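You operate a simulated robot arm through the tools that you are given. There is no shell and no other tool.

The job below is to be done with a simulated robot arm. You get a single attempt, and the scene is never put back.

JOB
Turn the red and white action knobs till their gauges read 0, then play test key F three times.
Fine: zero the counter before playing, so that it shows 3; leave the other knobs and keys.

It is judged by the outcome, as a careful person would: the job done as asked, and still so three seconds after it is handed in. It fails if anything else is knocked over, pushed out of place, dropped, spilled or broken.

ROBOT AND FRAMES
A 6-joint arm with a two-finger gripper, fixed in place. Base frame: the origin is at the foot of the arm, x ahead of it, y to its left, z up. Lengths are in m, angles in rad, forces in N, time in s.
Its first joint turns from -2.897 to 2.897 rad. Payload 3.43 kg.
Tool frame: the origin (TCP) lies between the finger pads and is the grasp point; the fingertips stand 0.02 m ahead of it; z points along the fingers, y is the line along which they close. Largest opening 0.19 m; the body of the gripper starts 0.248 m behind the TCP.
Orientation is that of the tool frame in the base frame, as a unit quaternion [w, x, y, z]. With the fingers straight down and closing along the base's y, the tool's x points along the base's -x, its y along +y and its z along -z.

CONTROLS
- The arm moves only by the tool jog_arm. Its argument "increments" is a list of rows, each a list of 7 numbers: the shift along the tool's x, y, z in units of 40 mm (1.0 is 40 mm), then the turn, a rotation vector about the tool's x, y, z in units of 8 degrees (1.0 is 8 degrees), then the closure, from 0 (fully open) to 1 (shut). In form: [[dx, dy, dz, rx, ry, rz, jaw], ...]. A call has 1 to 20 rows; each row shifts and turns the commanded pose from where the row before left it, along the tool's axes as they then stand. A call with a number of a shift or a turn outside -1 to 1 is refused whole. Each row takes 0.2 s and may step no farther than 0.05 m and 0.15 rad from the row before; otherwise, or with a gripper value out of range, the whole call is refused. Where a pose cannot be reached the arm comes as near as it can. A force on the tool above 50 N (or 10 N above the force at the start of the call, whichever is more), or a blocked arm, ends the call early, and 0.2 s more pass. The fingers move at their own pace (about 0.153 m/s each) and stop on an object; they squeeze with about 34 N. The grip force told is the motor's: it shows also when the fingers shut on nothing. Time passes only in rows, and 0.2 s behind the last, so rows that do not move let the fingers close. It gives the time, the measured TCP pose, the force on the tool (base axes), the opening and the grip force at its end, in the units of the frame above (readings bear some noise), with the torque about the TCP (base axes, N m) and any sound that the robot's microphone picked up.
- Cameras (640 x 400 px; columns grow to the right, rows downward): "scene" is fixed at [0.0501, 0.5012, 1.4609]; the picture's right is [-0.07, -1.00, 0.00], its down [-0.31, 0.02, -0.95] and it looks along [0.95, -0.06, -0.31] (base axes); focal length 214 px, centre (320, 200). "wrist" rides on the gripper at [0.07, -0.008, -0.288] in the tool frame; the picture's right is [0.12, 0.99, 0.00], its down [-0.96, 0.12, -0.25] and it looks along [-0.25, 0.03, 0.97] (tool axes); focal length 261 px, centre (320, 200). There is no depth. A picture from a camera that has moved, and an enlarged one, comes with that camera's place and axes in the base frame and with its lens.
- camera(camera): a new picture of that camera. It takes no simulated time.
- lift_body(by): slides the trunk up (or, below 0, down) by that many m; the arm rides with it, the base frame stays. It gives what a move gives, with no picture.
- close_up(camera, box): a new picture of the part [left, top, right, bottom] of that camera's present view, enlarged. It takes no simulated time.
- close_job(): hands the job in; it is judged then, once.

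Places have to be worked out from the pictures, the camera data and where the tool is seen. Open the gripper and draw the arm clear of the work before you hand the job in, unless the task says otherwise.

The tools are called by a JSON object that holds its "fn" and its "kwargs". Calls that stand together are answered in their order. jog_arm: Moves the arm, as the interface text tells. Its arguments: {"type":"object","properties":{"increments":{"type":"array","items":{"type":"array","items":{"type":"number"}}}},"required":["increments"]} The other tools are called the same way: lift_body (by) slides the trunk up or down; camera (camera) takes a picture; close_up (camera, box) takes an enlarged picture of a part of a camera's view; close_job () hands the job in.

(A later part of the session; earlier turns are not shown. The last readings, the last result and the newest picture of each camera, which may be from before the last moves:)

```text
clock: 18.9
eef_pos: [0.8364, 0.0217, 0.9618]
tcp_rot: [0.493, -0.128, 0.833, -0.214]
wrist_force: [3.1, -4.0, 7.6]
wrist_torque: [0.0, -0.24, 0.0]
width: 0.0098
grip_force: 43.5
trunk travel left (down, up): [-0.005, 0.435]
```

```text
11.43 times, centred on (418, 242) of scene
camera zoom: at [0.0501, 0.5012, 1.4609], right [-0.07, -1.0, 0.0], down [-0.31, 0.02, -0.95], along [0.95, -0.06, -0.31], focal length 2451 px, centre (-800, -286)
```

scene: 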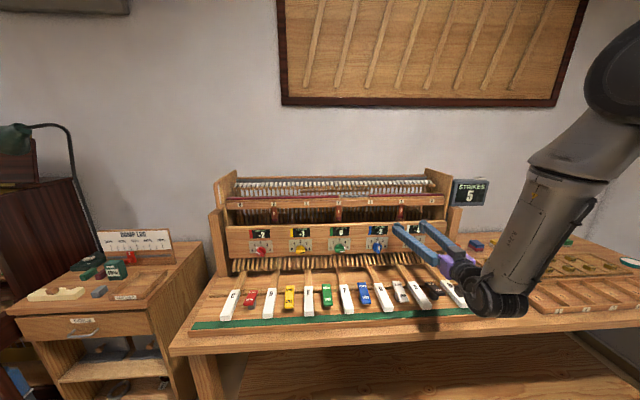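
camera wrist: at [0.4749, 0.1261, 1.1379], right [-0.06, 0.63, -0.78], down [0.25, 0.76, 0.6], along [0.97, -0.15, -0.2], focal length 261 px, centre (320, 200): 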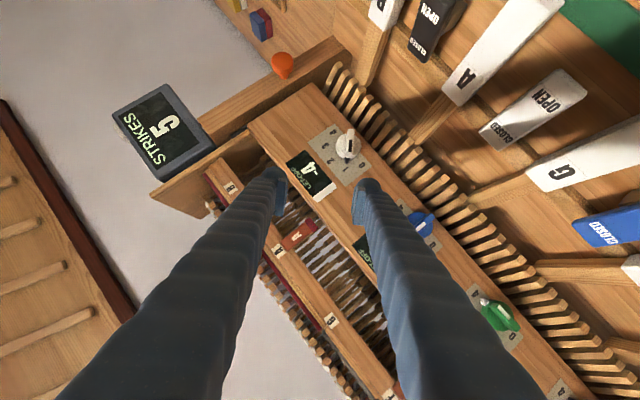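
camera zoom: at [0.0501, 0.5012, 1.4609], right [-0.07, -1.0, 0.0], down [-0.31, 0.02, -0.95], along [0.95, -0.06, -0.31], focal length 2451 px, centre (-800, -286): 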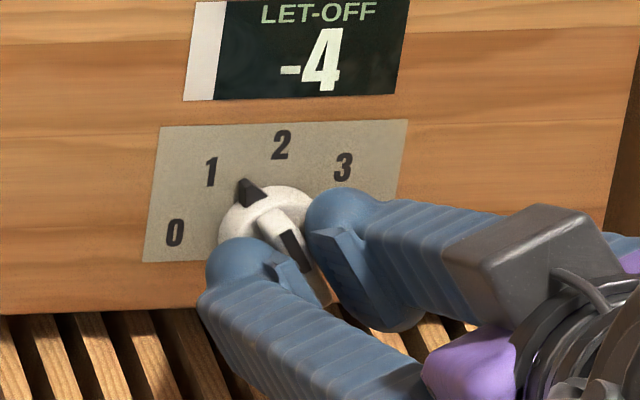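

The knob turns with the gripper easily. Continue to the "2" position (another ~29°).

{"fn": "jog_arm", "kwargs": {"increments": [[0, 0, 0, -0.29, 0, 0.53, 1.0], [0, 0, 0, -0.29, 0, 0.53, 1.0], [0, 0, 0, -0.29, 0, 0.53, 1.0], [0, 0, 0, -0.29, 0, 0.53, 1.0], [0, 0, 0, -0.29, 0, 0.53, 1.0], [0, 0, 0, -0.29, 0, 0.53, 1.0], [0, 0, 0, 0, 0, 0, 1.0]]}}

{"fn": "close_up", "kwargs": {"camera": "scene", "box": [390, 225, 446, 260]}}

{"fn": "close_up", "kwargs": {"camera": "scene", "box": [220, 170, 500, 330]}}

```text
clock: 20.1
eef_pos: [0.8346, 0.0227, 0.9628]
tcp_rot: [0.505, -0.012, 0.862, -0.051]
wrist_force: [-3.7, -10.1, 0.4]
wrist_torque: [-0.01, 0.29, -0.22]
width: 0.0097
grip_force: 43.3
out of reach, approached as far as the arm can: row 5, 6
trunk travel left (down, up): [-0.005, 0.435]
stopped in row 6: the force on the tool passed its limit at 58 N (the readings are from after the stop); the commanded pose is now the measured one
```

```text
11.43 times, centred on (418, 242) of scene
camera zoom: at [0.0501, 0.5012, 1.4609], right [-0.07, -1.0, 0.0], down [-0.31, 0.02, -0.95], along [0.95, -0.06, -0.31], focal length 2451 px, centre (-800, -286)
```

zoom: 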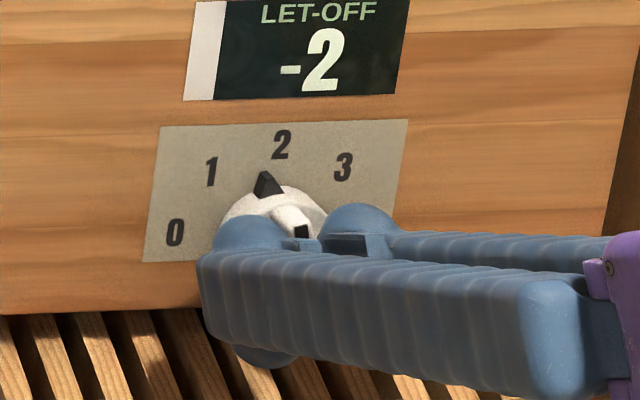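

```text
2.29 times, centred on (360, 250) of scene
camera zoom: at [0.0501, 0.5012, 1.4609], right [-0.07, -1.0, 0.0], down [-0.31, 0.02, -0.95], along [0.95, -0.06, -0.31], focal length 490 px, centre (229, 86)
```

zoom: 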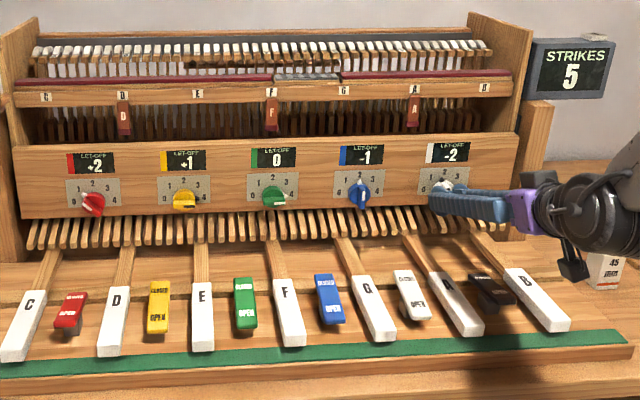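

The gauge went −4 → −2 for one step (and the blue gauge followed by +1), so white at "3" should read 0. The arm's limit was reached, so I'll release, back off, and look.

{"fn": "jog_arm", "kwargs": {"increments": [[0, 0, 0, 0, 0, 0, 0.9], [0, 0, 0, 0, 0, 0, 0.75], [0, 0, 0, 0, 0, 0, 0.7], [0, 0, -0.5, 0, 0, 0, 0.7], [0, 0, -0.75, 0, 0, 0, 0.7], [0, 0, 0, 0, 0, 0, 0.7]]}}

{"fn": "close_up", "kwargs": {"camera": "scene", "box": [390, 225, 446, 260]}}

{"fn": "close_up", "kwargs": {"camera": "wrist", "box": [240, 130, 400, 230]}}

```text
clock: 21.5
eef_pos: [0.7922, 0.0302, 0.9881]
tcp_rot: [0.505, -0.013, 0.861, -0.052]
wrist_force: [-0.5, 0.1, -0.8]
wrist_torque: [-0.02, 0.01, 0.0]
width: 0.0572
grip_force: 0.1
trunk travel left (down, up): [-0.005, 0.435]
```

```text
11.43 times, centred on (418, 242) of scene
camera zoom: at [0.0501, 0.5012, 1.4609], right [-0.07, -1.0, 0.0], down [-0.31, 0.02, -0.95], along [0.95, -0.06, -0.31], focal length 2451 px, centre (-800, -286)
```

zoom: 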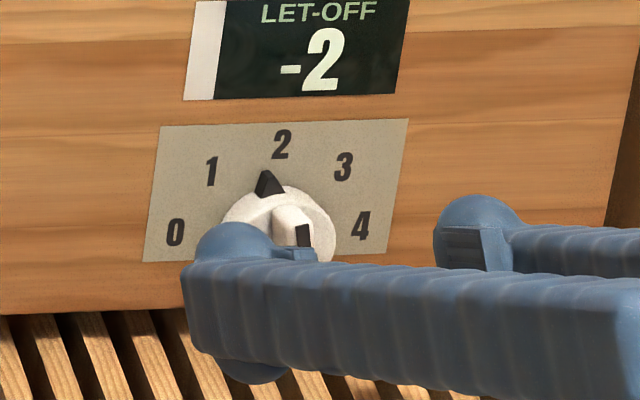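

```text
4.00 times, centred on (320, 180) of wrist
camera zoom: at [0.5053, 0.036, 1.0671], right [-0.03, 0.98, -0.2], down [0.26, 0.21, 0.94], along [0.97, -0.02, -0.26], focal length 1043 px, centre (320, 280)
```

zoom: 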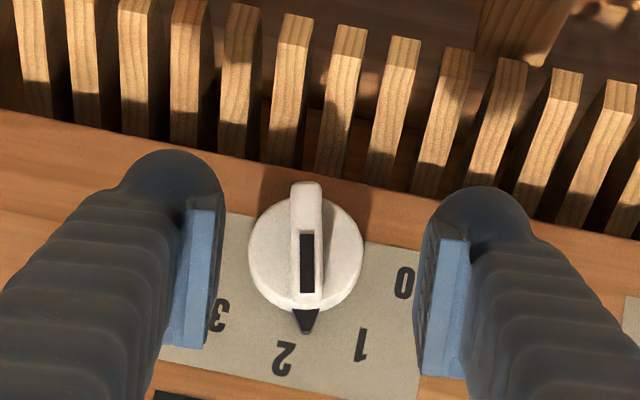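

The knob stays where left, about 6–8° short of "2". I'll pitch another 11° for reach and then regrip.

{"fn": "jog_arm", "kwargs": {"increments": [[0, 0, 0, -0.08, 0.69, -0.07, 0.7], [0, 0, 0, -0.08, 0.69, -0.07, 0.7], [0, 0, 0, 0, 0, 0, 0.7]]}}

{"fn": "close_up", "kwargs": {"camera": "wrist", "box": [240, 130, 400, 230]}}

```text
clock: 22.3
eef_pos: [0.7913, 0.028, 0.9881]
tcp_rot: [0.418, -0.024, 0.907, -0.047]
wrist_force: [0.7, -0.1, -0.2]
wrist_torque: [0.02, 0.0, -0.01]
width: 0.057
grip_force: 0.1
trunk travel left (down, up): [-0.005, 0.435]
```

```text
4.00 times, centred on (320, 180) of wrist
camera zoom: at [0.5267, 0.0332, 1.1208], right [-0.08, 0.98, -0.19], down [0.44, 0.21, 0.88], along [0.9, -0.01, -0.44], focal length 1043 px, centre (320, 280)
```

zoom: 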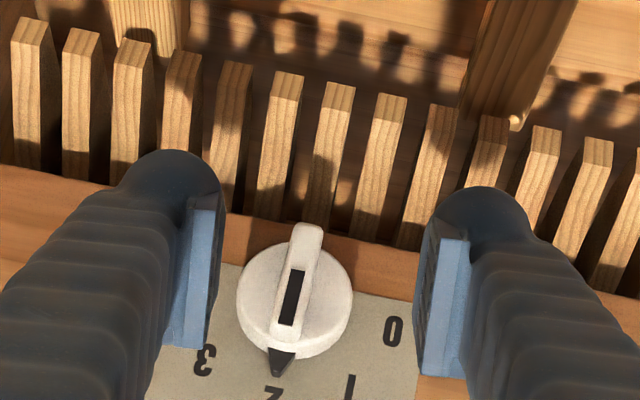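

The bar's apparent angle changed relative to what I expected; I'll check whether the knob has settled into a detent.

{"fn": "close_up", "kwargs": {"camera": "scene", "box": [390, 225, 446, 260]}}

{"fn": "camera", "kwargs": {"camera": "wrist"}}

```text
11.43 times, centred on (418, 242) of scene
camera zoom: at [0.0501, 0.5012, 1.4609], right [-0.07, -1.0, 0.0], down [-0.31, 0.02, -0.95], along [0.95, -0.06, -0.31], focal length 2451 px, centre (-800, -286)
```

zoom: 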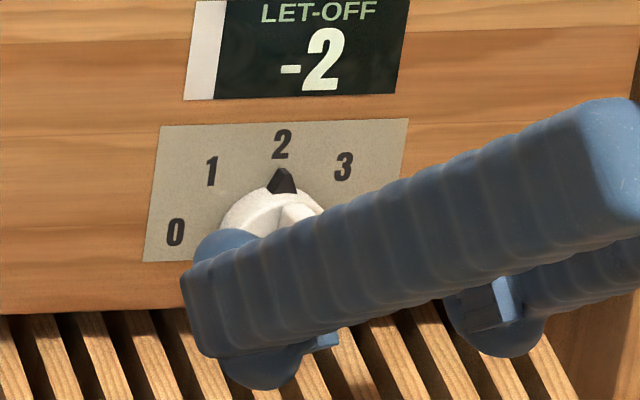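

```text
taken
camera wrist: at [0.5267, 0.0332, 1.1208], right [-0.08, 0.98, -0.19], down [0.44, 0.21, 0.88], along [0.9, -0.01, -0.44], focal length 261 px, centre (320, 200)
```

wrist: 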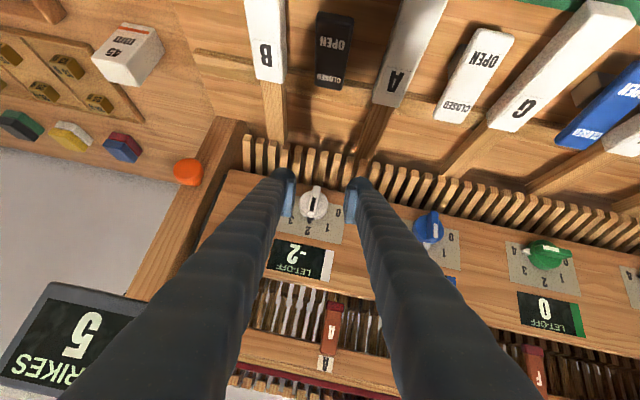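

The knob has self-centring detents and now sits exactly at "2". Align the roll to vertical and centre on the knob axis.

{"fn": "jog_arm", "kwargs": {"increments": [[0, 0, 0, -0.49, 0, 0.57, 0.7], [-0.2, -0.15, 0.04, 0, 0, 0, 0.7], [0, 0, 0, 0, 0, 0, 0.7]]}}

{"fn": "close_up", "kwargs": {"camera": "wrist", "box": [240, 130, 400, 230]}}

```text
clock: 23.1
eef_pos: [0.7969, 0.0308, 0.9901]
tcp_rot: [0.419, 0.0, 0.908, -0.003]
wrist_force: [0.4, -0.7, -0.6]
wrist_torque: [0.05, 0.02, 0.0]
width: 0.057
grip_force: 0.0
out of reach, approached as far as the arm can: row 2
trunk travel left (down, up): [-0.005, 0.435]
```

```text
4.00 times, centred on (320, 180) of wrist
camera zoom: at [0.532, 0.0246, 1.1235], right [-0.08, 0.99, -0.1], down [0.44, 0.12, 0.89], along [0.9, 0.03, -0.44], focal length 1043 px, centre (320, 280)
```

zoom: 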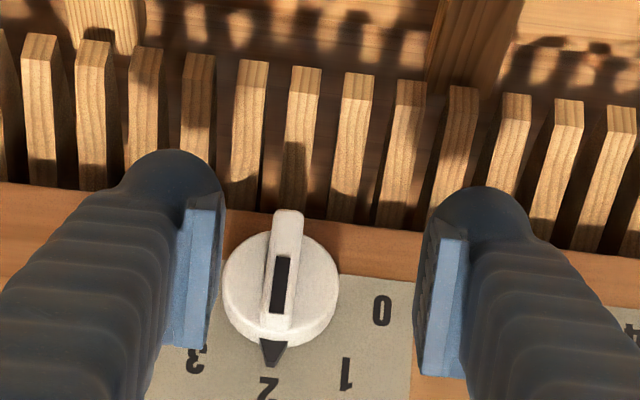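

Still limited here in y. I'll test whether a higher trunk gives a better arm posture: raise 0.2 and bring the tool back down to the same place.

{"fn": "lift_body", "kwargs": {"by": 0.2}}

{"fn": "jog_arm", "kwargs": {"increments": [[0.608, 0, 0.52, 0, 0, 0, 0.7], [0.608, 0, 0.52, 0, 0, 0, 0.7], [0, -0.2, 0, 0, 0, 0, 0.7]]}}

{"fn": "camera", "kwargs": {"camera": "scene"}}

```text
clock: 25.3
eef_pos: [0.7964, 0.0324, 1.1901]
tcp_rot: [0.418, 0.001, 0.908, -0.004]
wrist_force: [0.7, -0.6, 0.1]
wrist_torque: [0.01, 0.01, -0.04]
width: 0.0569
grip_force: 0.1
trunk travel left (down, up): [-0.205, 0.235]
```

```text
clock: 26.1
eef_pos: [0.796, 0.0414, 1.1384]
tcp_rot: [0.418, 0.002, 0.908, -0.008]
wrist_force: [-0.1, 0.5, 0.7]
wrist_torque: [-0.06, -0.01, -0.05]
width: 0.057
grip_force: 0.0
out of reach, approached as far as the arm can: row 2, 3
trunk travel left (down, up): [-0.205, 0.235]
```

```text
taken
```

scene: 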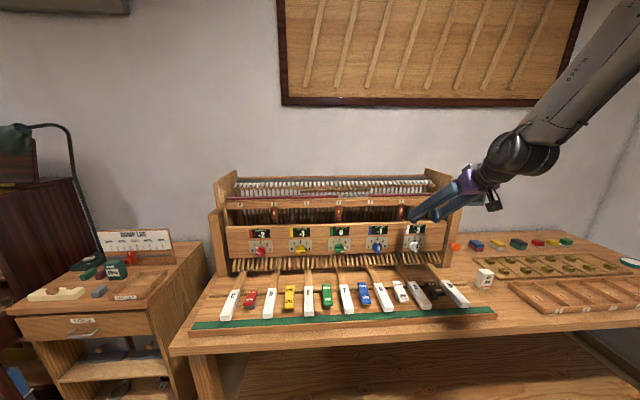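

The limit behaves like a wrist joint limit when the wrist is to the right, so instead of gripping I'll nudge the white knob 2→3 by pushing the upper half of its bar rightwards with closed fingers pointing mostly down; the detent will centre it. First tilt the tool further down and close the jaws.

{"fn": "jog_arm", "kwargs": {"increments": [[0, 0, -0.5, 0, 0.94, 0, 1.0], [0, 0, 0, 0, 0.94, 0, 1.0], [0, 0, 0, 0, 0.94, 0, 1.0], [0, 0, 0, 0, 0.94, 0, 1.0], [0, 0, 0, 0, 0, 0, 1.0]]}}

{"fn": "camera", "kwargs": {"camera": "wrist"}}

{"fn": "camera", "kwargs": {"camera": "scene"}}

```text
clock: 27.3
eef_pos: [0.7904, -0.0036, 1.1538]
tcp_rot: [0.344, 0.018, 0.937, -0.051]
wrist_force: [1.0, 0.2, 0.3]
wrist_torque: [0.0, -0.04, 0.02]
width: 0.0
grip_force: 33.7
out of reach, approached as far as the arm can: row 1, 2, 3, 4
trunk travel left (down, up): [-0.205, 0.235]
```

```text
taken
camera wrist: at [0.5512, 0.0197, 1.3271], right [-0.02, 0.99, -0.16], down [0.58, 0.14, 0.8], along [0.81, -0.08, -0.58], focal length 261 px, centre (320, 200)
```

wrist: 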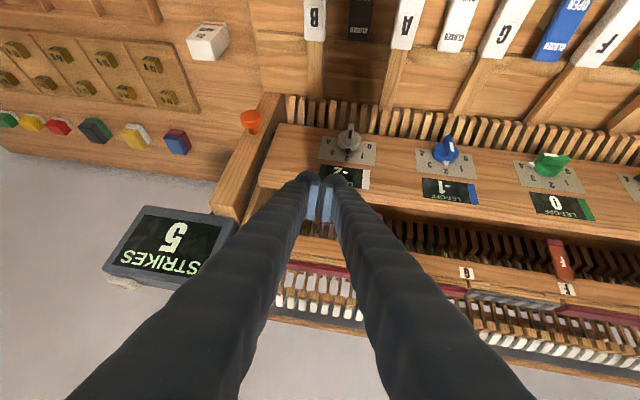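

```text
taken
```

scene: 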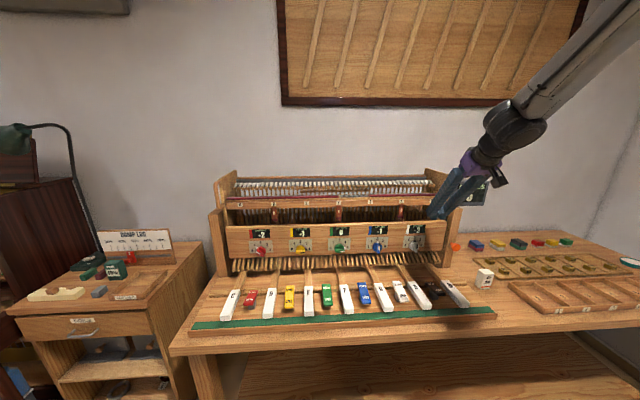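

Pitching down was also limited, so I need to understand the arm's posture. I'll look closely at it.

{"fn": "close_up", "kwargs": {"camera": "scene", "box": [400, 0, 640, 240]}}

{"fn": "jog_arm", "kwargs": {"increments": [[0, 0, 0, 0, 0, 0, 1.0]]}}

```text
1.67 times, centred on (520, 120) of scene
camera zoom: at [0.0501, 0.5012, 1.4609], right [-0.07, -1.0, 0.0], down [-0.31, 0.02, -0.95], along [0.95, -0.06, -0.31], focal length 358 px, centre (-13, 333)
```

zoom: 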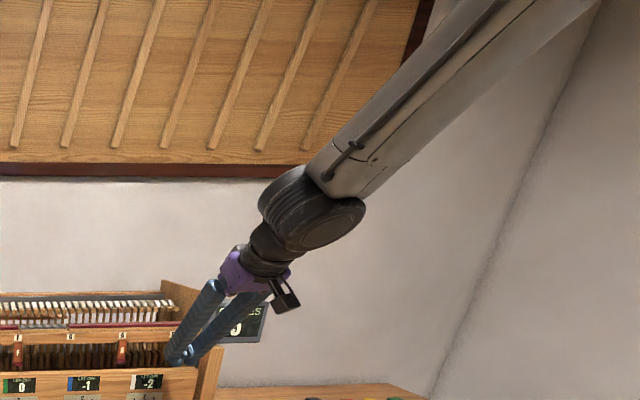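

```text
clock: 27.7
eef_pos: [0.791, -0.003, 1.1549]
tcp_rot: [0.346, 0.018, 0.937, -0.051]
wrist_force: [-0.2, -0.6, 0.1]
wrist_torque: [0.01, 0.03, -0.01]
width: 0.0
grip_force: 34.3
trunk travel left (down, up): [-0.205, 0.235]
```

The tool is now in line with the forearm (a wrist singularity), and bending "up" past that is limited. I'll go up to open space and straighten the orientation (no roll/yaw) so the wrist can be re-bent the natural way.

{"fn": "jog_arm", "kwargs": {"increments": [[-0.65, -0.083, -0.756, 0, 0, 0, 1.0], [-0.65, -0.083, -0.756, 0, 0, 0, 1.0], [-0.65, -0.083, -0.756, 0, 0, 0, 1.0], [-0.65, -0.083, -0.756, 0, 0, 0, 1.0], [-0.65, -0.083, -0.756, 0, 0, 0, 1.0], [-0.65, -0.083, -0.756, 0, 0, 0, 1.0], [0, 0, 0, -0.19, -0.61, 0.035, 1.0], [0, 0, 0, -0.19, -0.61, 0.035, 1.0], [0, 0, 0, -0.19, -0.61, 0.035, 1.0], [0, 0, 0, -0.19, -0.61, 0.035, 1.0], [0, 0, 0, 0, 0, 0, 1.0]]}}

{"fn": "camera", "kwargs": {"camera": "scene"}}

```text
clock: 30.1
eef_pos: [0.8121, 0.0021, 1.3904]
tcp_rot: [0.459, 0.002, 0.889, 0.014]
wrist_force: [0.6, 0.0, 0.4]
wrist_torque: [0.02, 0.01, -0.02]
width: 0.0002
grip_force: 34.1
trunk travel left (down, up): [-0.205, 0.235]
```

```text
taken
```

scene: 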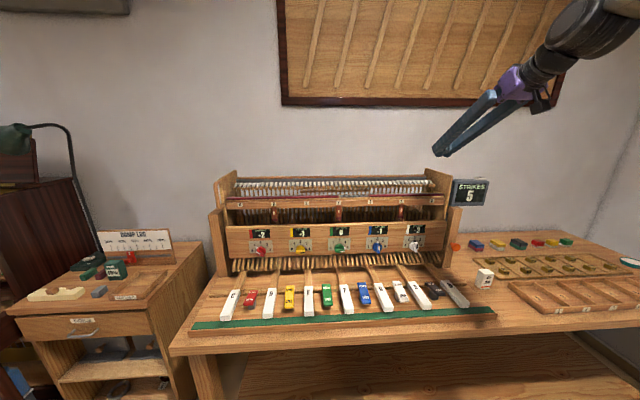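

Orientation is now clean (no roll/yaw). Pitch the tool down 32° here in free space, backing off slightly, and check the white gauge.

{"fn": "jog_arm", "kwargs": {"increments": [[0, 0, 0, 0, 0.8, 0, 1.0], [0, 0, 0, 0, 0.8, 0, 1.0], [0, 0, 0, 0, 0.8, 0, 1.0], [0, 0, 0, 0, 0.8, 0, 1.0], [0, 0, 0, 0, 0.8, 0, 1.0], [0, 0, 0, 0, 0, 0, 1.0]]}}

{"fn": "close_up", "kwargs": {"camera": "scene", "box": [340, 215, 450, 285]}}

{"fn": "camera", "kwargs": {"camera": "wrist"}}

```text
clock: 31.5
eef_pos: [0.8099, 0.0025, 1.3917]
tcp_rot: [0.196, -0.002, 0.981, 0.015]
wrist_force: [-1.3, -0.5, 0.3]
wrist_torque: [0.01, -0.09, 0.02]
width: 0.0
grip_force: 34.1
trunk travel left (down, up): [-0.205, 0.235]
```

```text
5.71 times, centred on (395, 250) of scene
camera zoom: at [0.0501, 0.5012, 1.4609], right [-0.07, -1.0, 0.0], down [-0.31, 0.02, -0.95], along [0.95, -0.06, -0.31], focal length 1226 px, centre (-109, -86)
```

zoom: 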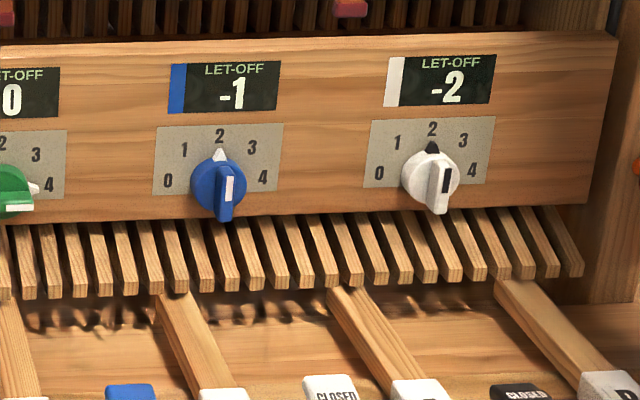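

```text
taken
camera wrist: at [0.6356, -0.014, 1.6306], right [-0.12, 0.99, -0.02], down [0.79, 0.11, 0.6], along [0.6, 0.06, -0.8], focal length 261 px, centre (320, 200)
```

wrist: 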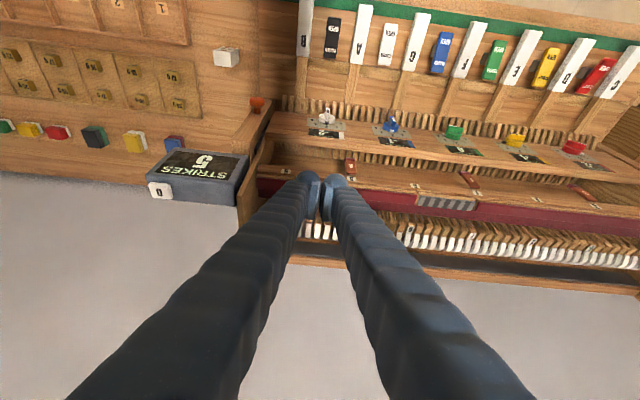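

White reads −2 at exactly "2". Wrist is in its natural bend now. Move back and left, then lower the trunk to bring the fingers in front of the panel.

{"fn": "jog_arm", "kwargs": {"increments": [[0.81, 0.66, -0.34, 0, 0, 0, 1.0], [0.81, 0.66, -0.34, 0, 0, 0, 1.0], [0, 0, 0, 0, 0, 0, 1.0]]}}

{"fn": "lift_body", "kwargs": {"by": -0.2}}

{"fn": "jog_arm", "kwargs": {"increments": [[0.384, 0, 0.923, 0, 0, 0, 1.0], [0.384, 0, 0.923, 0, 0, 0, 1.0], [0.384, 0, 0.923, 0, 0, 0, 1.0], [0, 0, 0, 0, 0, 0, 1.0]]}}

{"fn": "camera", "kwargs": {"camera": "wrist"}}

{"fn": "camera", "kwargs": {"camera": "scene"}}

```text
clock: 32.3
eef_pos: [0.7423, 0.0549, 1.393]
tcp_rot: [0.195, -0.003, 0.981, 0.014]
wrist_force: [1.0, -0.4, -0.3]
wrist_torque: [-0.02, 0.02, 0.0]
width: 0.0
grip_force: 33.8
trunk travel left (down, up): [-0.205, 0.235]
```

```text
clock: 34.4
eef_pos: [0.7423, 0.0547, 1.1936]
tcp_rot: [0.195, -0.002, 0.981, 0.015]
wrist_force: [0.7, 0.0, -0.3]
wrist_torque: [-0.02, -0.01, -0.04]
width: 0.0001
grip_force: 33.7
trunk travel left (down, up): [-0.005, 0.435]
```

```text
clock: 35.4
eef_pos: [0.7413, 0.0572, 1.0735]
tcp_rot: [0.195, -0.002, 0.981, 0.015]
wrist_force: [0.8, 1.0, 0.1]
wrist_torque: [0.02, -0.02, 0.01]
width: 0.0001
grip_force: 34.1
trunk travel left (down, up): [-0.005, 0.435]
```

```text
taken
camera wrist: at [0.5668, 0.0407, 1.3114], right [-0.12, 0.99, -0.02], down [0.79, 0.11, 0.6], along [0.6, 0.06, -0.8], focal length 261 px, centre (320, 200)
```

wrist: 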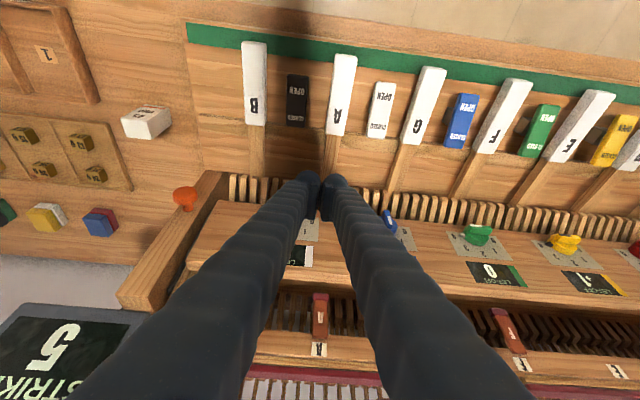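

```text
taken
```

scene: 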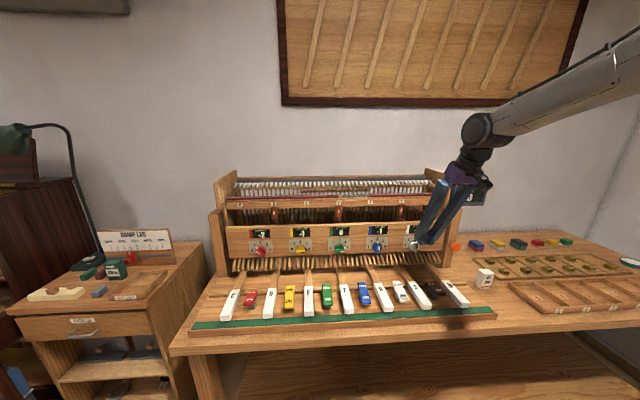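

Reachable and clear. Descend 9 cm, then move forward 7.5 cm keeping the fingers left of the knob's bar.

{"fn": "jog_arm", "kwargs": {"increments": [[0.288, 0, 0.692, 0, 0, 0, 1.0], [0.288, 0, 0.692, 0, 0, 0, 1.0], [0.288, 0, 0.692, 0, 0, 0, 1.0], [-0.577, 0, 0.24, 0, 0, 0, 1.0], [-0.577, 0, 0.24, 0, 0, 0, 1.0], [-0.577, 0, 0.24, 0, 0, 0, 1.0], [0, 0, 0, 0, 0, 0, 1.0]]}}

{"fn": "camera", "kwargs": {"camera": "wrist"}}

{"fn": "close_up", "kwargs": {"camera": "scene", "box": [380, 220, 460, 270]}}

```text
clock: 37.0
eef_pos: [0.8168, 0.0623, 0.983]
tcp_rot: [0.195, -0.002, 0.981, 0.014]
wrist_force: [0.3, 0.3, -0.1]
wrist_torque: [-0.01, 0.02, -0.02]
width: 0.0
grip_force: 34.0
trunk travel left (down, up): [-0.005, 0.435]
```

```text
taken
camera wrist: at [0.6413, 0.0449, 1.2213], right [-0.12, 0.99, -0.02], down [0.79, 0.11, 0.6], along [0.6, 0.06, -0.8], focal length 261 px, centre (320, 200)
```

wrist: 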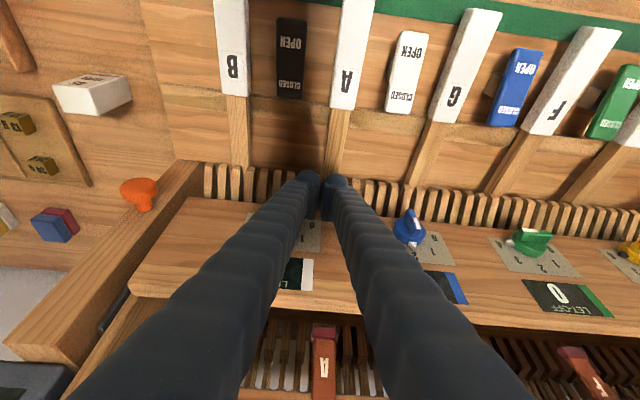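

```text
8.00 times, centred on (420, 245) of scene
camera zoom: at [0.0501, 0.5012, 1.4609], right [-0.07, -1.0, 0.0], down [-0.31, 0.02, -0.95], along [0.95, -0.06, -0.31], focal length 1716 px, centre (-480, -160)
```

zoom: 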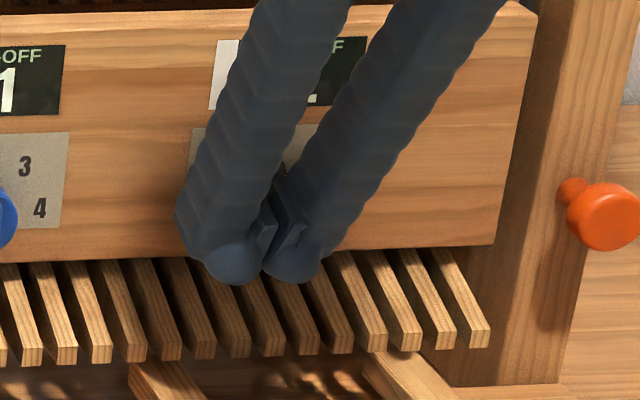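

The knob is hidden by the closed fingers; better to straddle it with open jaws and push with the left finger's inner pad, which keeps it visible. Back off, open to ~7 cm, and centre over the knob.

{"fn": "jog_arm", "kwargs": {"increments": [[0.923, 0, -0.384, 0, 0, 0, 1.0], [0, -0.7, 0, 0, 0, 0, 0.63], [0, -0.7, 0, 0, 0, 0, 0.63], [0, 0, 0, 0, 0, 0, 0.63], [-0.46, 0, 0.192, 0, 0, 0, 0.63], [0, 0, 0, 0, 0, 0, 0.63]]}}

{"fn": "camera", "kwargs": {"camera": "wrist"}}

{"fn": "close_up", "kwargs": {"camera": "wrist", "box": [240, 140, 400, 240]}}

{"fn": "close_up", "kwargs": {"camera": "scene", "box": [380, 220, 460, 270]}}

```text
clock: 38.4
eef_pos: [0.7985, 0.0053, 0.9801]
tcp_rot: [0.195, -0.002, 0.981, 0.015]
wrist_force: [1.3, 0.5, -0.2]
wrist_torque: [-0.04, 0.07, 0.01]
width: 0.0701
grip_force: 0.0
trunk travel left (down, up): [-0.005, 0.435]
```

```text
taken
camera wrist: at [0.6221, -0.0114, 1.2197], right [-0.12, 0.99, -0.02], down [0.79, 0.11, 0.6], along [0.6, 0.06, -0.8], focal length 261 px, centre (320, 200)
```

wrist: 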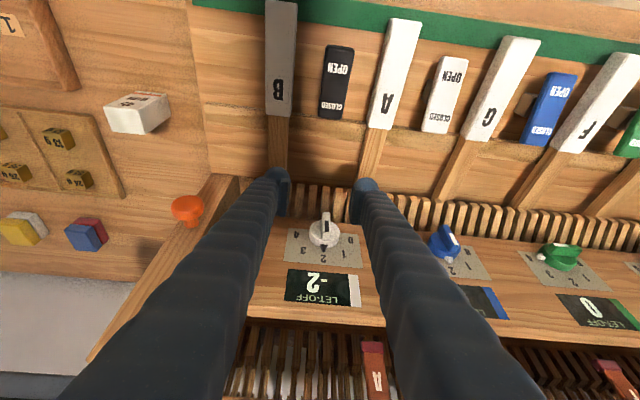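

```text
4.00 times, centred on (320, 190) of wrist
camera zoom: at [0.6221, -0.0114, 1.2197], right [-0.12, 0.99, -0.02], down [0.79, 0.11, 0.6], along [0.6, 0.06, -0.8], focal length 1043 px, centre (320, 240)
```

zoom: 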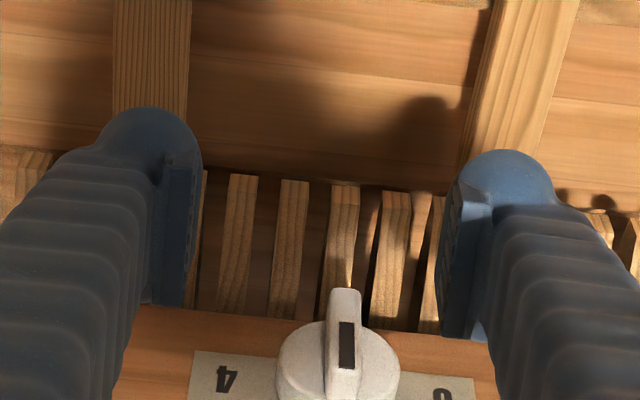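

```text
8.00 times, centred on (420, 245) of scene
camera zoom: at [0.0501, 0.5012, 1.4609], right [-0.07, -1.0, 0.0], down [-0.31, 0.02, -0.95], along [0.95, -0.06, -0.31], focal length 1716 px, centre (-480, -160)
```

zoom: 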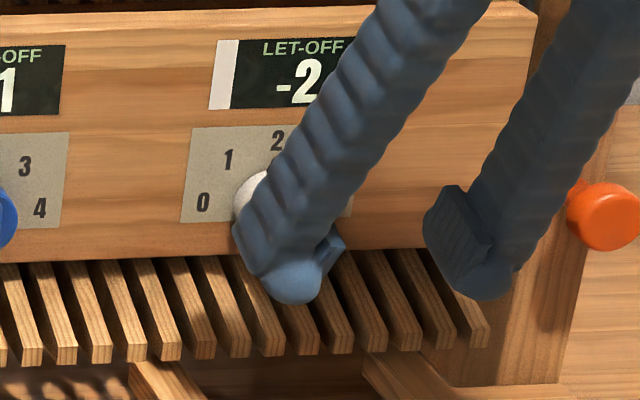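

The projections match the pictures (bar's lower end predicted and seen at the same pixel). Move forward 37 mm so the pads straddle the upper half of the bar.

{"fn": "jog_arm", "kwargs": {"increments": [[-0.456, 0, 0.109, 0, 0, 0, 0.63], [-0.427, 0, 0.178, 0, 0, 0, 0.63], [0, 0, 0, 0, 0, 0, 0.63]]}}

{"fn": "close_up", "kwargs": {"camera": "wrist", "box": [240, 150, 400, 250]}}

{"fn": "close_up", "kwargs": {"camera": "scene", "box": [380, 220, 460, 270]}}

```text
clock: 39.2
eef_pos: [0.8335, 0.0069, 0.9849]
tcp_rot: [0.195, -0.002, 0.981, 0.015]
wrist_force: [-0.4, -0.6, 0.4]
wrist_torque: [-0.02, 0.04, -0.02]
width: 0.07
grip_force: 0.0
trunk travel left (down, up): [-0.005, 0.435]
```

```text
4.00 times, centred on (320, 200) of wrist
camera zoom: at [0.6584, -0.0109, 1.2229], right [-0.12, 0.99, -0.02], down [0.79, 0.11, 0.6], along [0.6, 0.06, -0.8], focal length 1043 px, centre (320, 200)
```

zoom: 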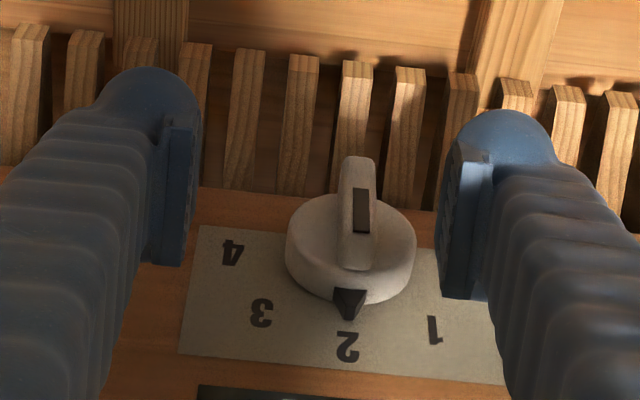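

```text
8.00 times, centred on (420, 245) of scene
camera zoom: at [0.0501, 0.5012, 1.4609], right [-0.07, -1.0, 0.0], down [-0.31, 0.02, -0.95], along [0.95, -0.06, -0.31], focal length 1716 px, centre (-480, -160)
```

zoom: 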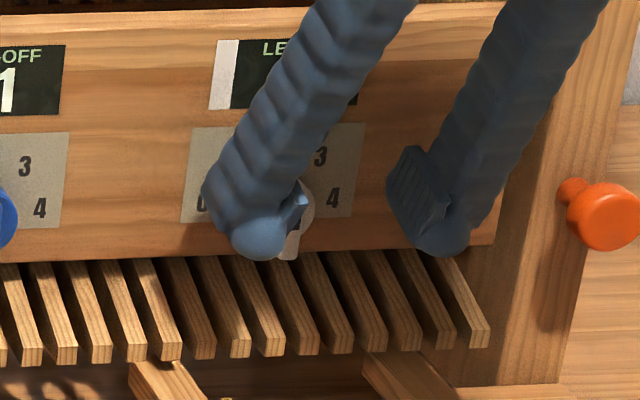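

Pad's front corner is level with the bar's upper half. Ease 3 mm further in, then push right ~23 mm with the left finger pad.

{"fn": "jog_arm", "kwargs": {"increments": [[-0.055, 0, 0.064, 0, 0, 0, 0.63], [0, -0.2, 0, 0, 0, 0, 0.63], [0, -0.15, 0, 0, 0, 0, 0.63], [0, -0.1, 0, 0, 0, 0, 0.63], [0, -0.1, 0, 0, 0, 0, 0.63], [0, 0, 0, 0, 0, 0, 0.63]]}}

{"fn": "close_up", "kwargs": {"camera": "wrist", "box": [240, 150, 400, 250]}}

{"fn": "close_up", "kwargs": {"camera": "wrist", "box": [260, 200, 400, 300]}}

```text
clock: 40.6
eef_pos: [0.8375, -0.0157, 0.9831]
tcp_rot: [0.195, -0.002, 0.981, 0.014]
wrist_force: [0.5, 0.8, 1.0]
wrist_torque: [0.01, -0.01, -0.05]
width: 0.0705
grip_force: 1.0
trunk travel left (down, up): [-0.005, 0.435]
```

```text
4.00 times, centred on (320, 200) of wrist
camera zoom: at [0.6621, -0.0333, 1.2206], right [-0.12, 0.99, -0.02], down [0.79, 0.11, 0.6], along [0.6, 0.06, -0.8], focal length 1043 px, centre (320, 200)
```

zoom: 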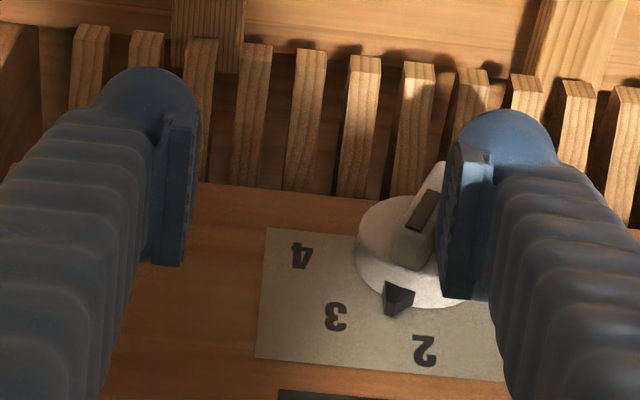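

```text
4.00 times, centred on (330, 250) of wrist
camera zoom: at [0.6621, -0.0333, 1.2206], right [-0.12, 0.99, -0.02], down [0.79, 0.11, 0.6], along [0.6, 0.06, -0.8], focal length 1043 px, centre (280, 0)
```

zoom: 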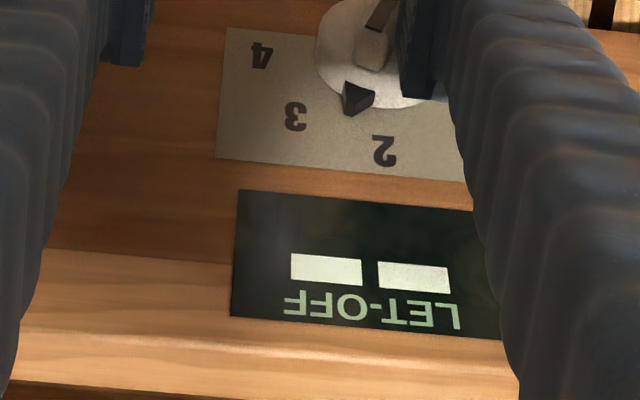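

The knob is turning (gauge shows "- -" in transit, pointer between 2 and 3). Push a further 4 mm.

{"fn": "jog_arm", "kwargs": {"increments": [[0, -0.1, 0, 0, 0, 0, 0.63], [0, 0, 0, 0, 0, 0, 0.63], [0, 0, 0, 0, 0, 0, 0.63]]}}

{"fn": "close_up", "kwargs": {"camera": "wrist", "box": [240, 150, 400, 250]}}

{"fn": "close_up", "kwargs": {"camera": "wrist", "box": [260, 200, 400, 300]}}

```text
clock: 41.4
eef_pos: [0.838, -0.0211, 0.982]
tcp_rot: [0.195, -0.002, 0.981, 0.014]
wrist_force: [0.5, 1.5, 0.5]
wrist_torque: [0.0, -0.01, 0.01]
width: 0.0702
grip_force: 0.0
trunk travel left (down, up): [-0.005, 0.435]
```

```text
4.00 times, centred on (320, 200) of wrist
camera zoom: at [0.6622, -0.0374, 1.2206], right [-0.12, 0.99, -0.02], down [0.79, 0.11, 0.6], along [0.6, 0.06, -0.8], focal length 1043 px, centre (320, 200)
```

zoom: 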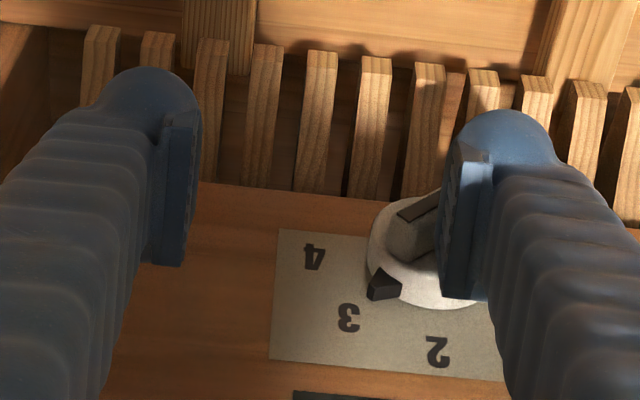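

```text
4.00 times, centred on (330, 250) of wrist
camera zoom: at [0.6622, -0.0374, 1.2206], right [-0.12, 0.99, -0.02], down [0.79, 0.11, 0.6], along [0.6, 0.06, -0.8], focal length 1043 px, centre (280, 0)
```

zoom: 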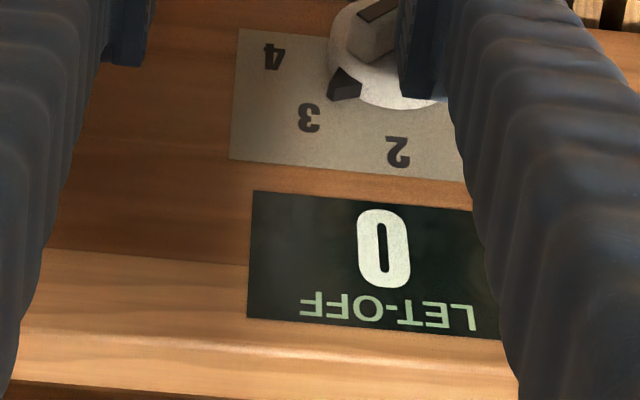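

White gauge now reads 0 at "3". Ease off left, back away from the knob, and check all gauges.

{"fn": "jog_arm", "kwargs": {"increments": [[0, 0.3, 0, 0, 0, 0, 0.63], [0.6, 0, -0.25, 0, 0, 0, 0.63], [0.923, 0, -0.384, 0, 0, 0, 0.63], [0.923, 0, -0.384, 0, 0, 0, 0.63], [-0.3, 0, -0.8, 0, 0, 0, 0.63], [-0.3, 0, -0.8, 0, 0, 0, 0.63], [-0.3, 0, -0.8, 0, 0, 0, 0.63], [-0.3, 0, -0.8, 0, 0, 0, 0.63]]}}

{"fn": "close_up", "kwargs": {"camera": "scene", "box": [220, 170, 500, 330]}}

{"fn": "camera", "kwargs": {"camera": "wrist"}}

```text
clock: 43.2
eef_pos: [0.7267, -0.0134, 1.1193]
tcp_rot: [0.195, -0.002, 0.981, 0.015]
wrist_force: [-0.2, 0.2, 0.3]
wrist_torque: [-0.01, 0.0, -0.04]
width: 0.0702
grip_force: 0.2
trunk travel left (down, up): [-0.005, 0.435]
```

```text
2.29 times, centred on (360, 250) of scene
camera zoom: at [0.0501, 0.5012, 1.4609], right [-0.07, -1.0, 0.0], down [-0.31, 0.02, -0.95], along [0.95, -0.06, -0.31], focal length 490 px, centre (229, 86)
```

zoom: 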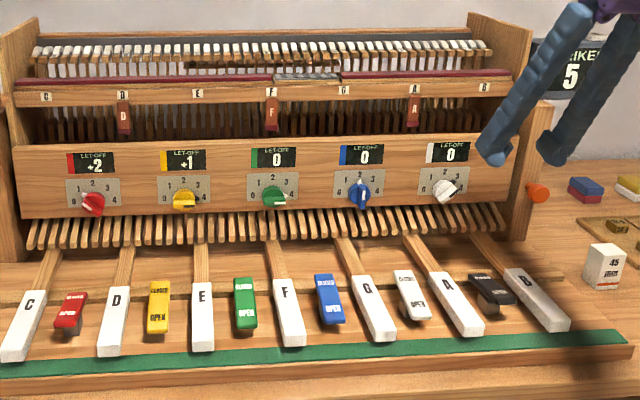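

```text
taken
camera wrist: at [0.5511, -0.03, 1.3575], right [-0.12, 0.99, -0.02], down [0.79, 0.11, 0.6], along [0.6, 0.06, -0.8], focal length 261 px, centre (320, 200)
```

wrist: 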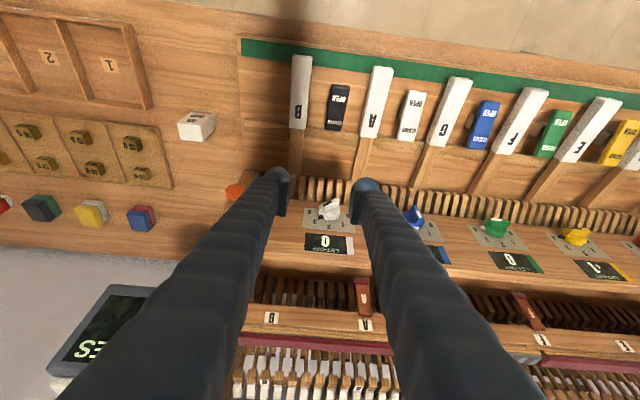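

White and blue gauges are now 0; red +2 and yellow +1 remain, so red 1→0 should zero it. I'll swing the arm left at z≈1.12, well in front of the rack, toward the red knob.

{"fn": "jog_arm", "kwargs": {"increments": [[0.18, 1, -0.08, 0, 0, 0, 0.63], [0.18, 1, -0.08, 0, 0, 0, 0.63], [0.18, 1, -0.08, 0, 0, 0, 0.63], [0.18, 1, -0.08, 0, 0, 0, 0.63], [0.18, 1, -0.08, 0, 0, 0, 0.63], [0.18, 1, -0.08, 0, 0, 0, 0.63], [0, 1, 0, 0, 0, 0, 0.63], [0, 1, 0, 0, 0, 0, 0.63], [0, 1, 0, 0, 0, 0, 0.63], [0, 1, 0, 0, 0, 0, 0.63], [0, 1, 0, 0, 0, 0, 0.63], [0, 1, 0, 0, 0, 0, 0.63], [0, 1, 0, 0, 0, 0, 0.63], [0, 1, 0, 0, 0, 0, 0.63], [0, 0, 0, 0, 0, 0, 0.63]]}}

{"fn": "camera", "kwargs": {"camera": "wrist"}}

{"fn": "camera", "kwargs": {"camera": "scene"}}

```text
clock: 46.4
eef_pos: [0.6735, 0.5469, 1.1339]
tcp_rot: [0.194, -0.003, 0.981, 0.014]
wrist_force: [0.3, 1.0, 0.1]
wrist_torque: [-0.14, 0.01, -0.07]
width: 0.0704
grip_force: 0.0
trunk travel left (down, up): [-0.005, 0.435]
```

```text
taken
camera wrist: at [0.4983, 0.5299, 1.373], right [-0.12, 0.99, -0.02], down [0.79, 0.11, 0.6], along [0.6, 0.06, -0.8], focal length 261 px, centre (320, 200)
```

wrist: 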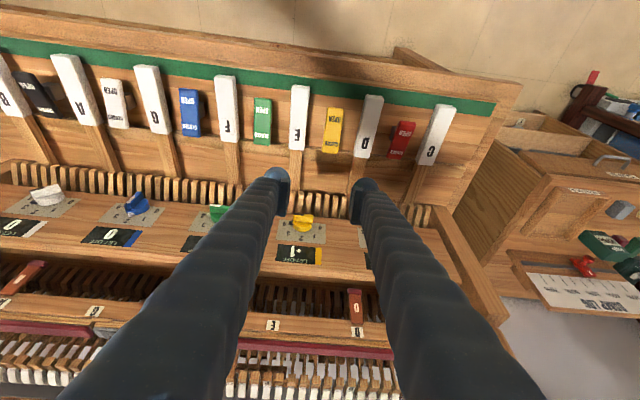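

```text
taken
```

scene: 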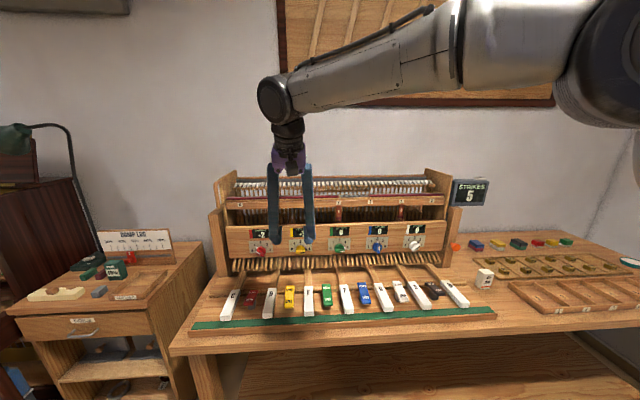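

All fine here; continue left 16 cm and raise the tool pitch by 17° (more level) for reach at the red knob.

{"fn": "jog_arm", "kwargs": {"increments": [[0, 1, 0, 0, 0, 0, 0.63], [0, 1, 0, 0, 0, 0, 0.63], [0, 1, 0, 0, -0.72, 0, 0.63], [0, 0.9, 0, 0, -0.72, 0, 0.63], [0, 0, 0, 0, -0.72, 0, 0.63], [0, 0, 0, 0, 0, 0, 0.63]]}}

{"fn": "camera", "kwargs": {"camera": "wrist"}}

{"fn": "close_up", "kwargs": {"camera": "wrist", "box": [240, 140, 400, 240]}}

```text
clock: 47.8
eef_pos: [0.6703, 0.7014, 1.1417]
tcp_rot: [0.341, -0.001, 0.94, 0.015]
wrist_force: [0.4, -1.7, 0.1]
wrist_torque: [0.01, -0.04, -0.02]
width: 0.0703
grip_force: 0.0
trunk travel left (down, up): [-0.005, 0.435]
```

```text
taken
camera wrist: at [0.4326, 0.6859, 1.3167], right [-0.1, 0.99, -0.05], down [0.58, 0.1, 0.81], along [0.81, 0.05, -0.58], focal length 261 px, centre (320, 200)
```

wrist: 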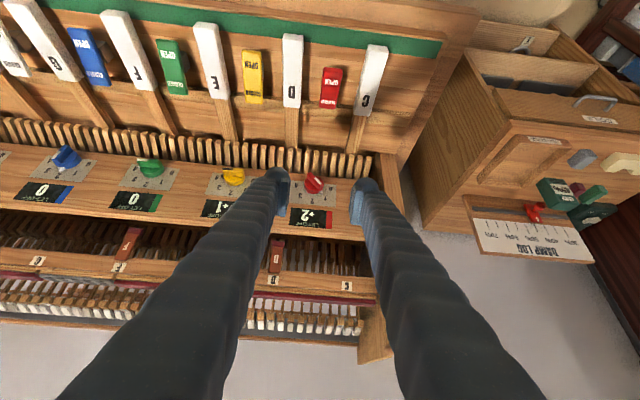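

```text
4.00 times, centred on (320, 190) of wrist
camera zoom: at [0.4326, 0.6859, 1.3167], right [-0.1, 0.99, -0.05], down [0.58, 0.1, 0.81], along [0.81, 0.05, -0.58], focal length 1043 px, centre (320, 240)
```

zoom: 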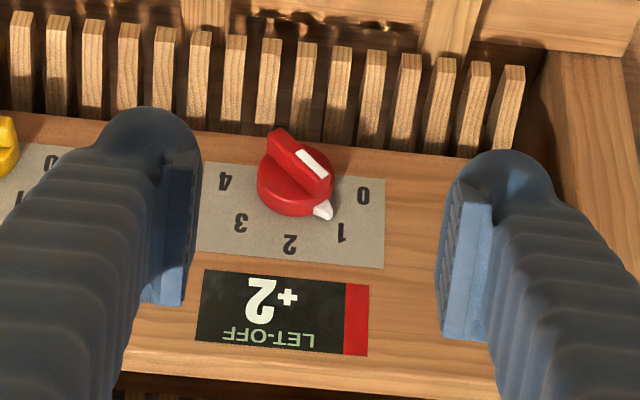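

Red's bar is at about y≈0.70, z≈0.96 and reach is good. I'll bring the left finger over the upper-left (pointer) end of the bar, from above, with the other finger well clear to the right.

{"fn": "jog_arm", "kwargs": {"increments": [[0.641, -0.29, 0.767, 0, 0, 0, 0.63], [0.641, -0.29, 0.767, 0, 0, 0, 0.63], [0.641, -0.29, 0.767, 0, 0, 0, 0.63], [-0.624, -0.01, 0.521, 0, 0, 0, 0.63], [-0.624, -0.01, 0.521, 0, 0, 0, 0.63], [-0.624, -0.01, 0.521, 0, 0, 0, 0.63], [-0.624, -0.01, 0.521, 0, 0, 0, 0.63], [0, 0, 0, 0, 0, 0, 0.63]]}}

{"fn": "close_up", "kwargs": {"camera": "wrist", "box": [240, 140, 420, 252]}}

{"fn": "close_up", "kwargs": {"camera": "scene", "box": [230, 220, 310, 270]}}

```text
clock: 49.6
eef_pos: [0.8029, 0.671, 1.0195]
tcp_rot: [0.34, 0.0, 0.94, 0.015]
wrist_force: [-0.2, -0.5, 0.1]
wrist_torque: [-0.02, 0.06, 0.0]
width: 0.0701
grip_force: 0.0
trunk travel left (down, up): [-0.005, 0.435]
```

```text
3.56 times, centred on (330, 196) of wrist
camera zoom: at [0.5641, 0.6547, 1.1947], right [-0.1, 0.99, -0.05], down [0.58, 0.1, 0.81], along [0.81, 0.05, -0.59], focal length 927 px, centre (284, 214)
```

zoom: 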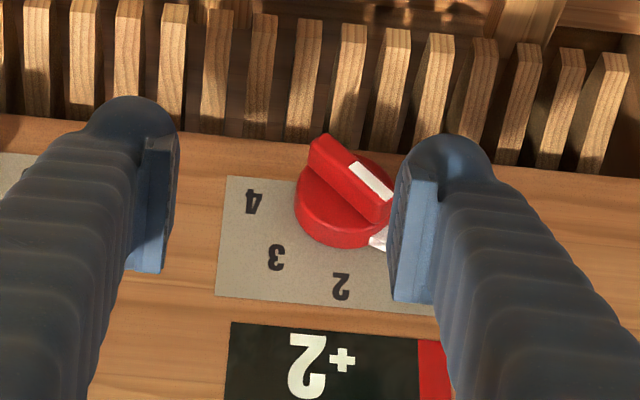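

```text
8.00 times, centred on (270, 245) of scene
camera zoom: at [0.0501, 0.5012, 1.4609], right [-0.07, -1.0, 0.0], down [-0.31, 0.02, -0.95], along [0.95, -0.06, -0.31], focal length 1716 px, centre (720, -160)
```

zoom: 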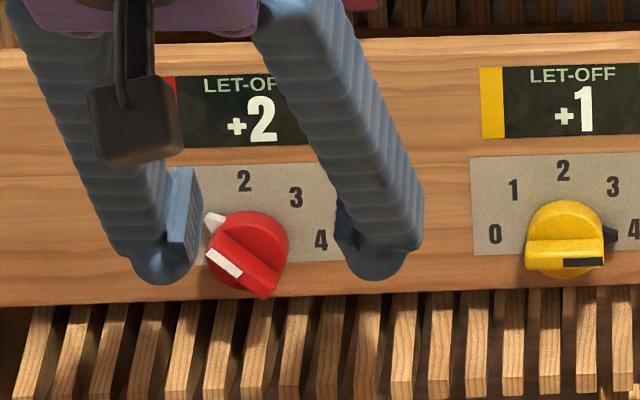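

Good view: left finger is just left of/above the pointer end. Move forward 3 cm and down 2 cm to sit just above the bar's end.

{"fn": "jog_arm", "kwargs": {"increments": [[-0.288, -0.01, 0.24, 0, 0, 0, 0.63], [-0.288, -0.01, 0.24, 0, 0, 0, 0.63], [0.25, 0, 0.3, 0, 0, 0, 0.63], [0, 0, 0, 0, 0, 0, 0.63]]}}

{"fn": "close_up", "kwargs": {"camera": "wrist", "box": [240, 140, 420, 252]}}

{"fn": "close_up", "kwargs": {"camera": "scene", "box": [236, 225, 284, 260]}}

```text
clock: 50.6
eef_pos: [0.8324, 0.6702, 1.004]
tcp_rot: [0.34, 0.001, 0.94, 0.014]
wrist_force: [-0.3, 0.1, 0.7]
wrist_torque: [0.01, -0.01, -0.02]
width: 0.0706
grip_force: 0.0
trunk travel left (down, up): [-0.005, 0.435]
```

```text
3.56 times, centred on (330, 196) of wrist
camera zoom: at [0.5944, 0.6541, 1.1792], right [-0.1, 0.99, -0.05], down [0.58, 0.1, 0.81], along [0.81, 0.05, -0.59], focal length 927 px, centre (284, 214)
```

zoom: 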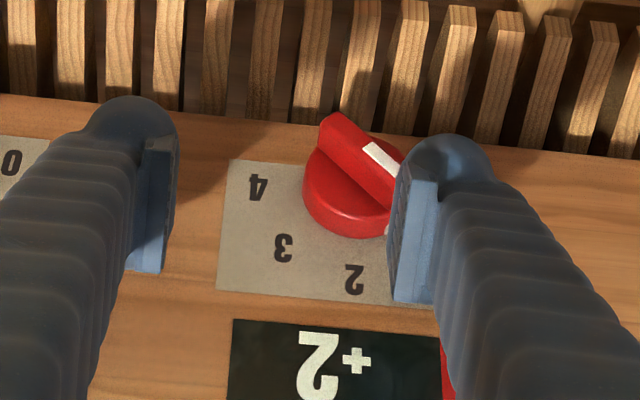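

```text
11.43 times, centred on (260, 242) of scene
camera zoom: at [0.0501, 0.5012, 1.4609], right [-0.07, -1.0, 0.0], down [-0.31, 0.02, -0.95], along [0.95, -0.06, -0.31], focal length 2451 px, centre (1006, -286)
```

zoom: 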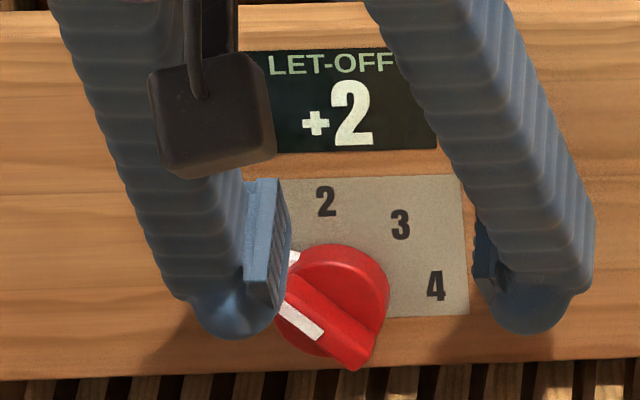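

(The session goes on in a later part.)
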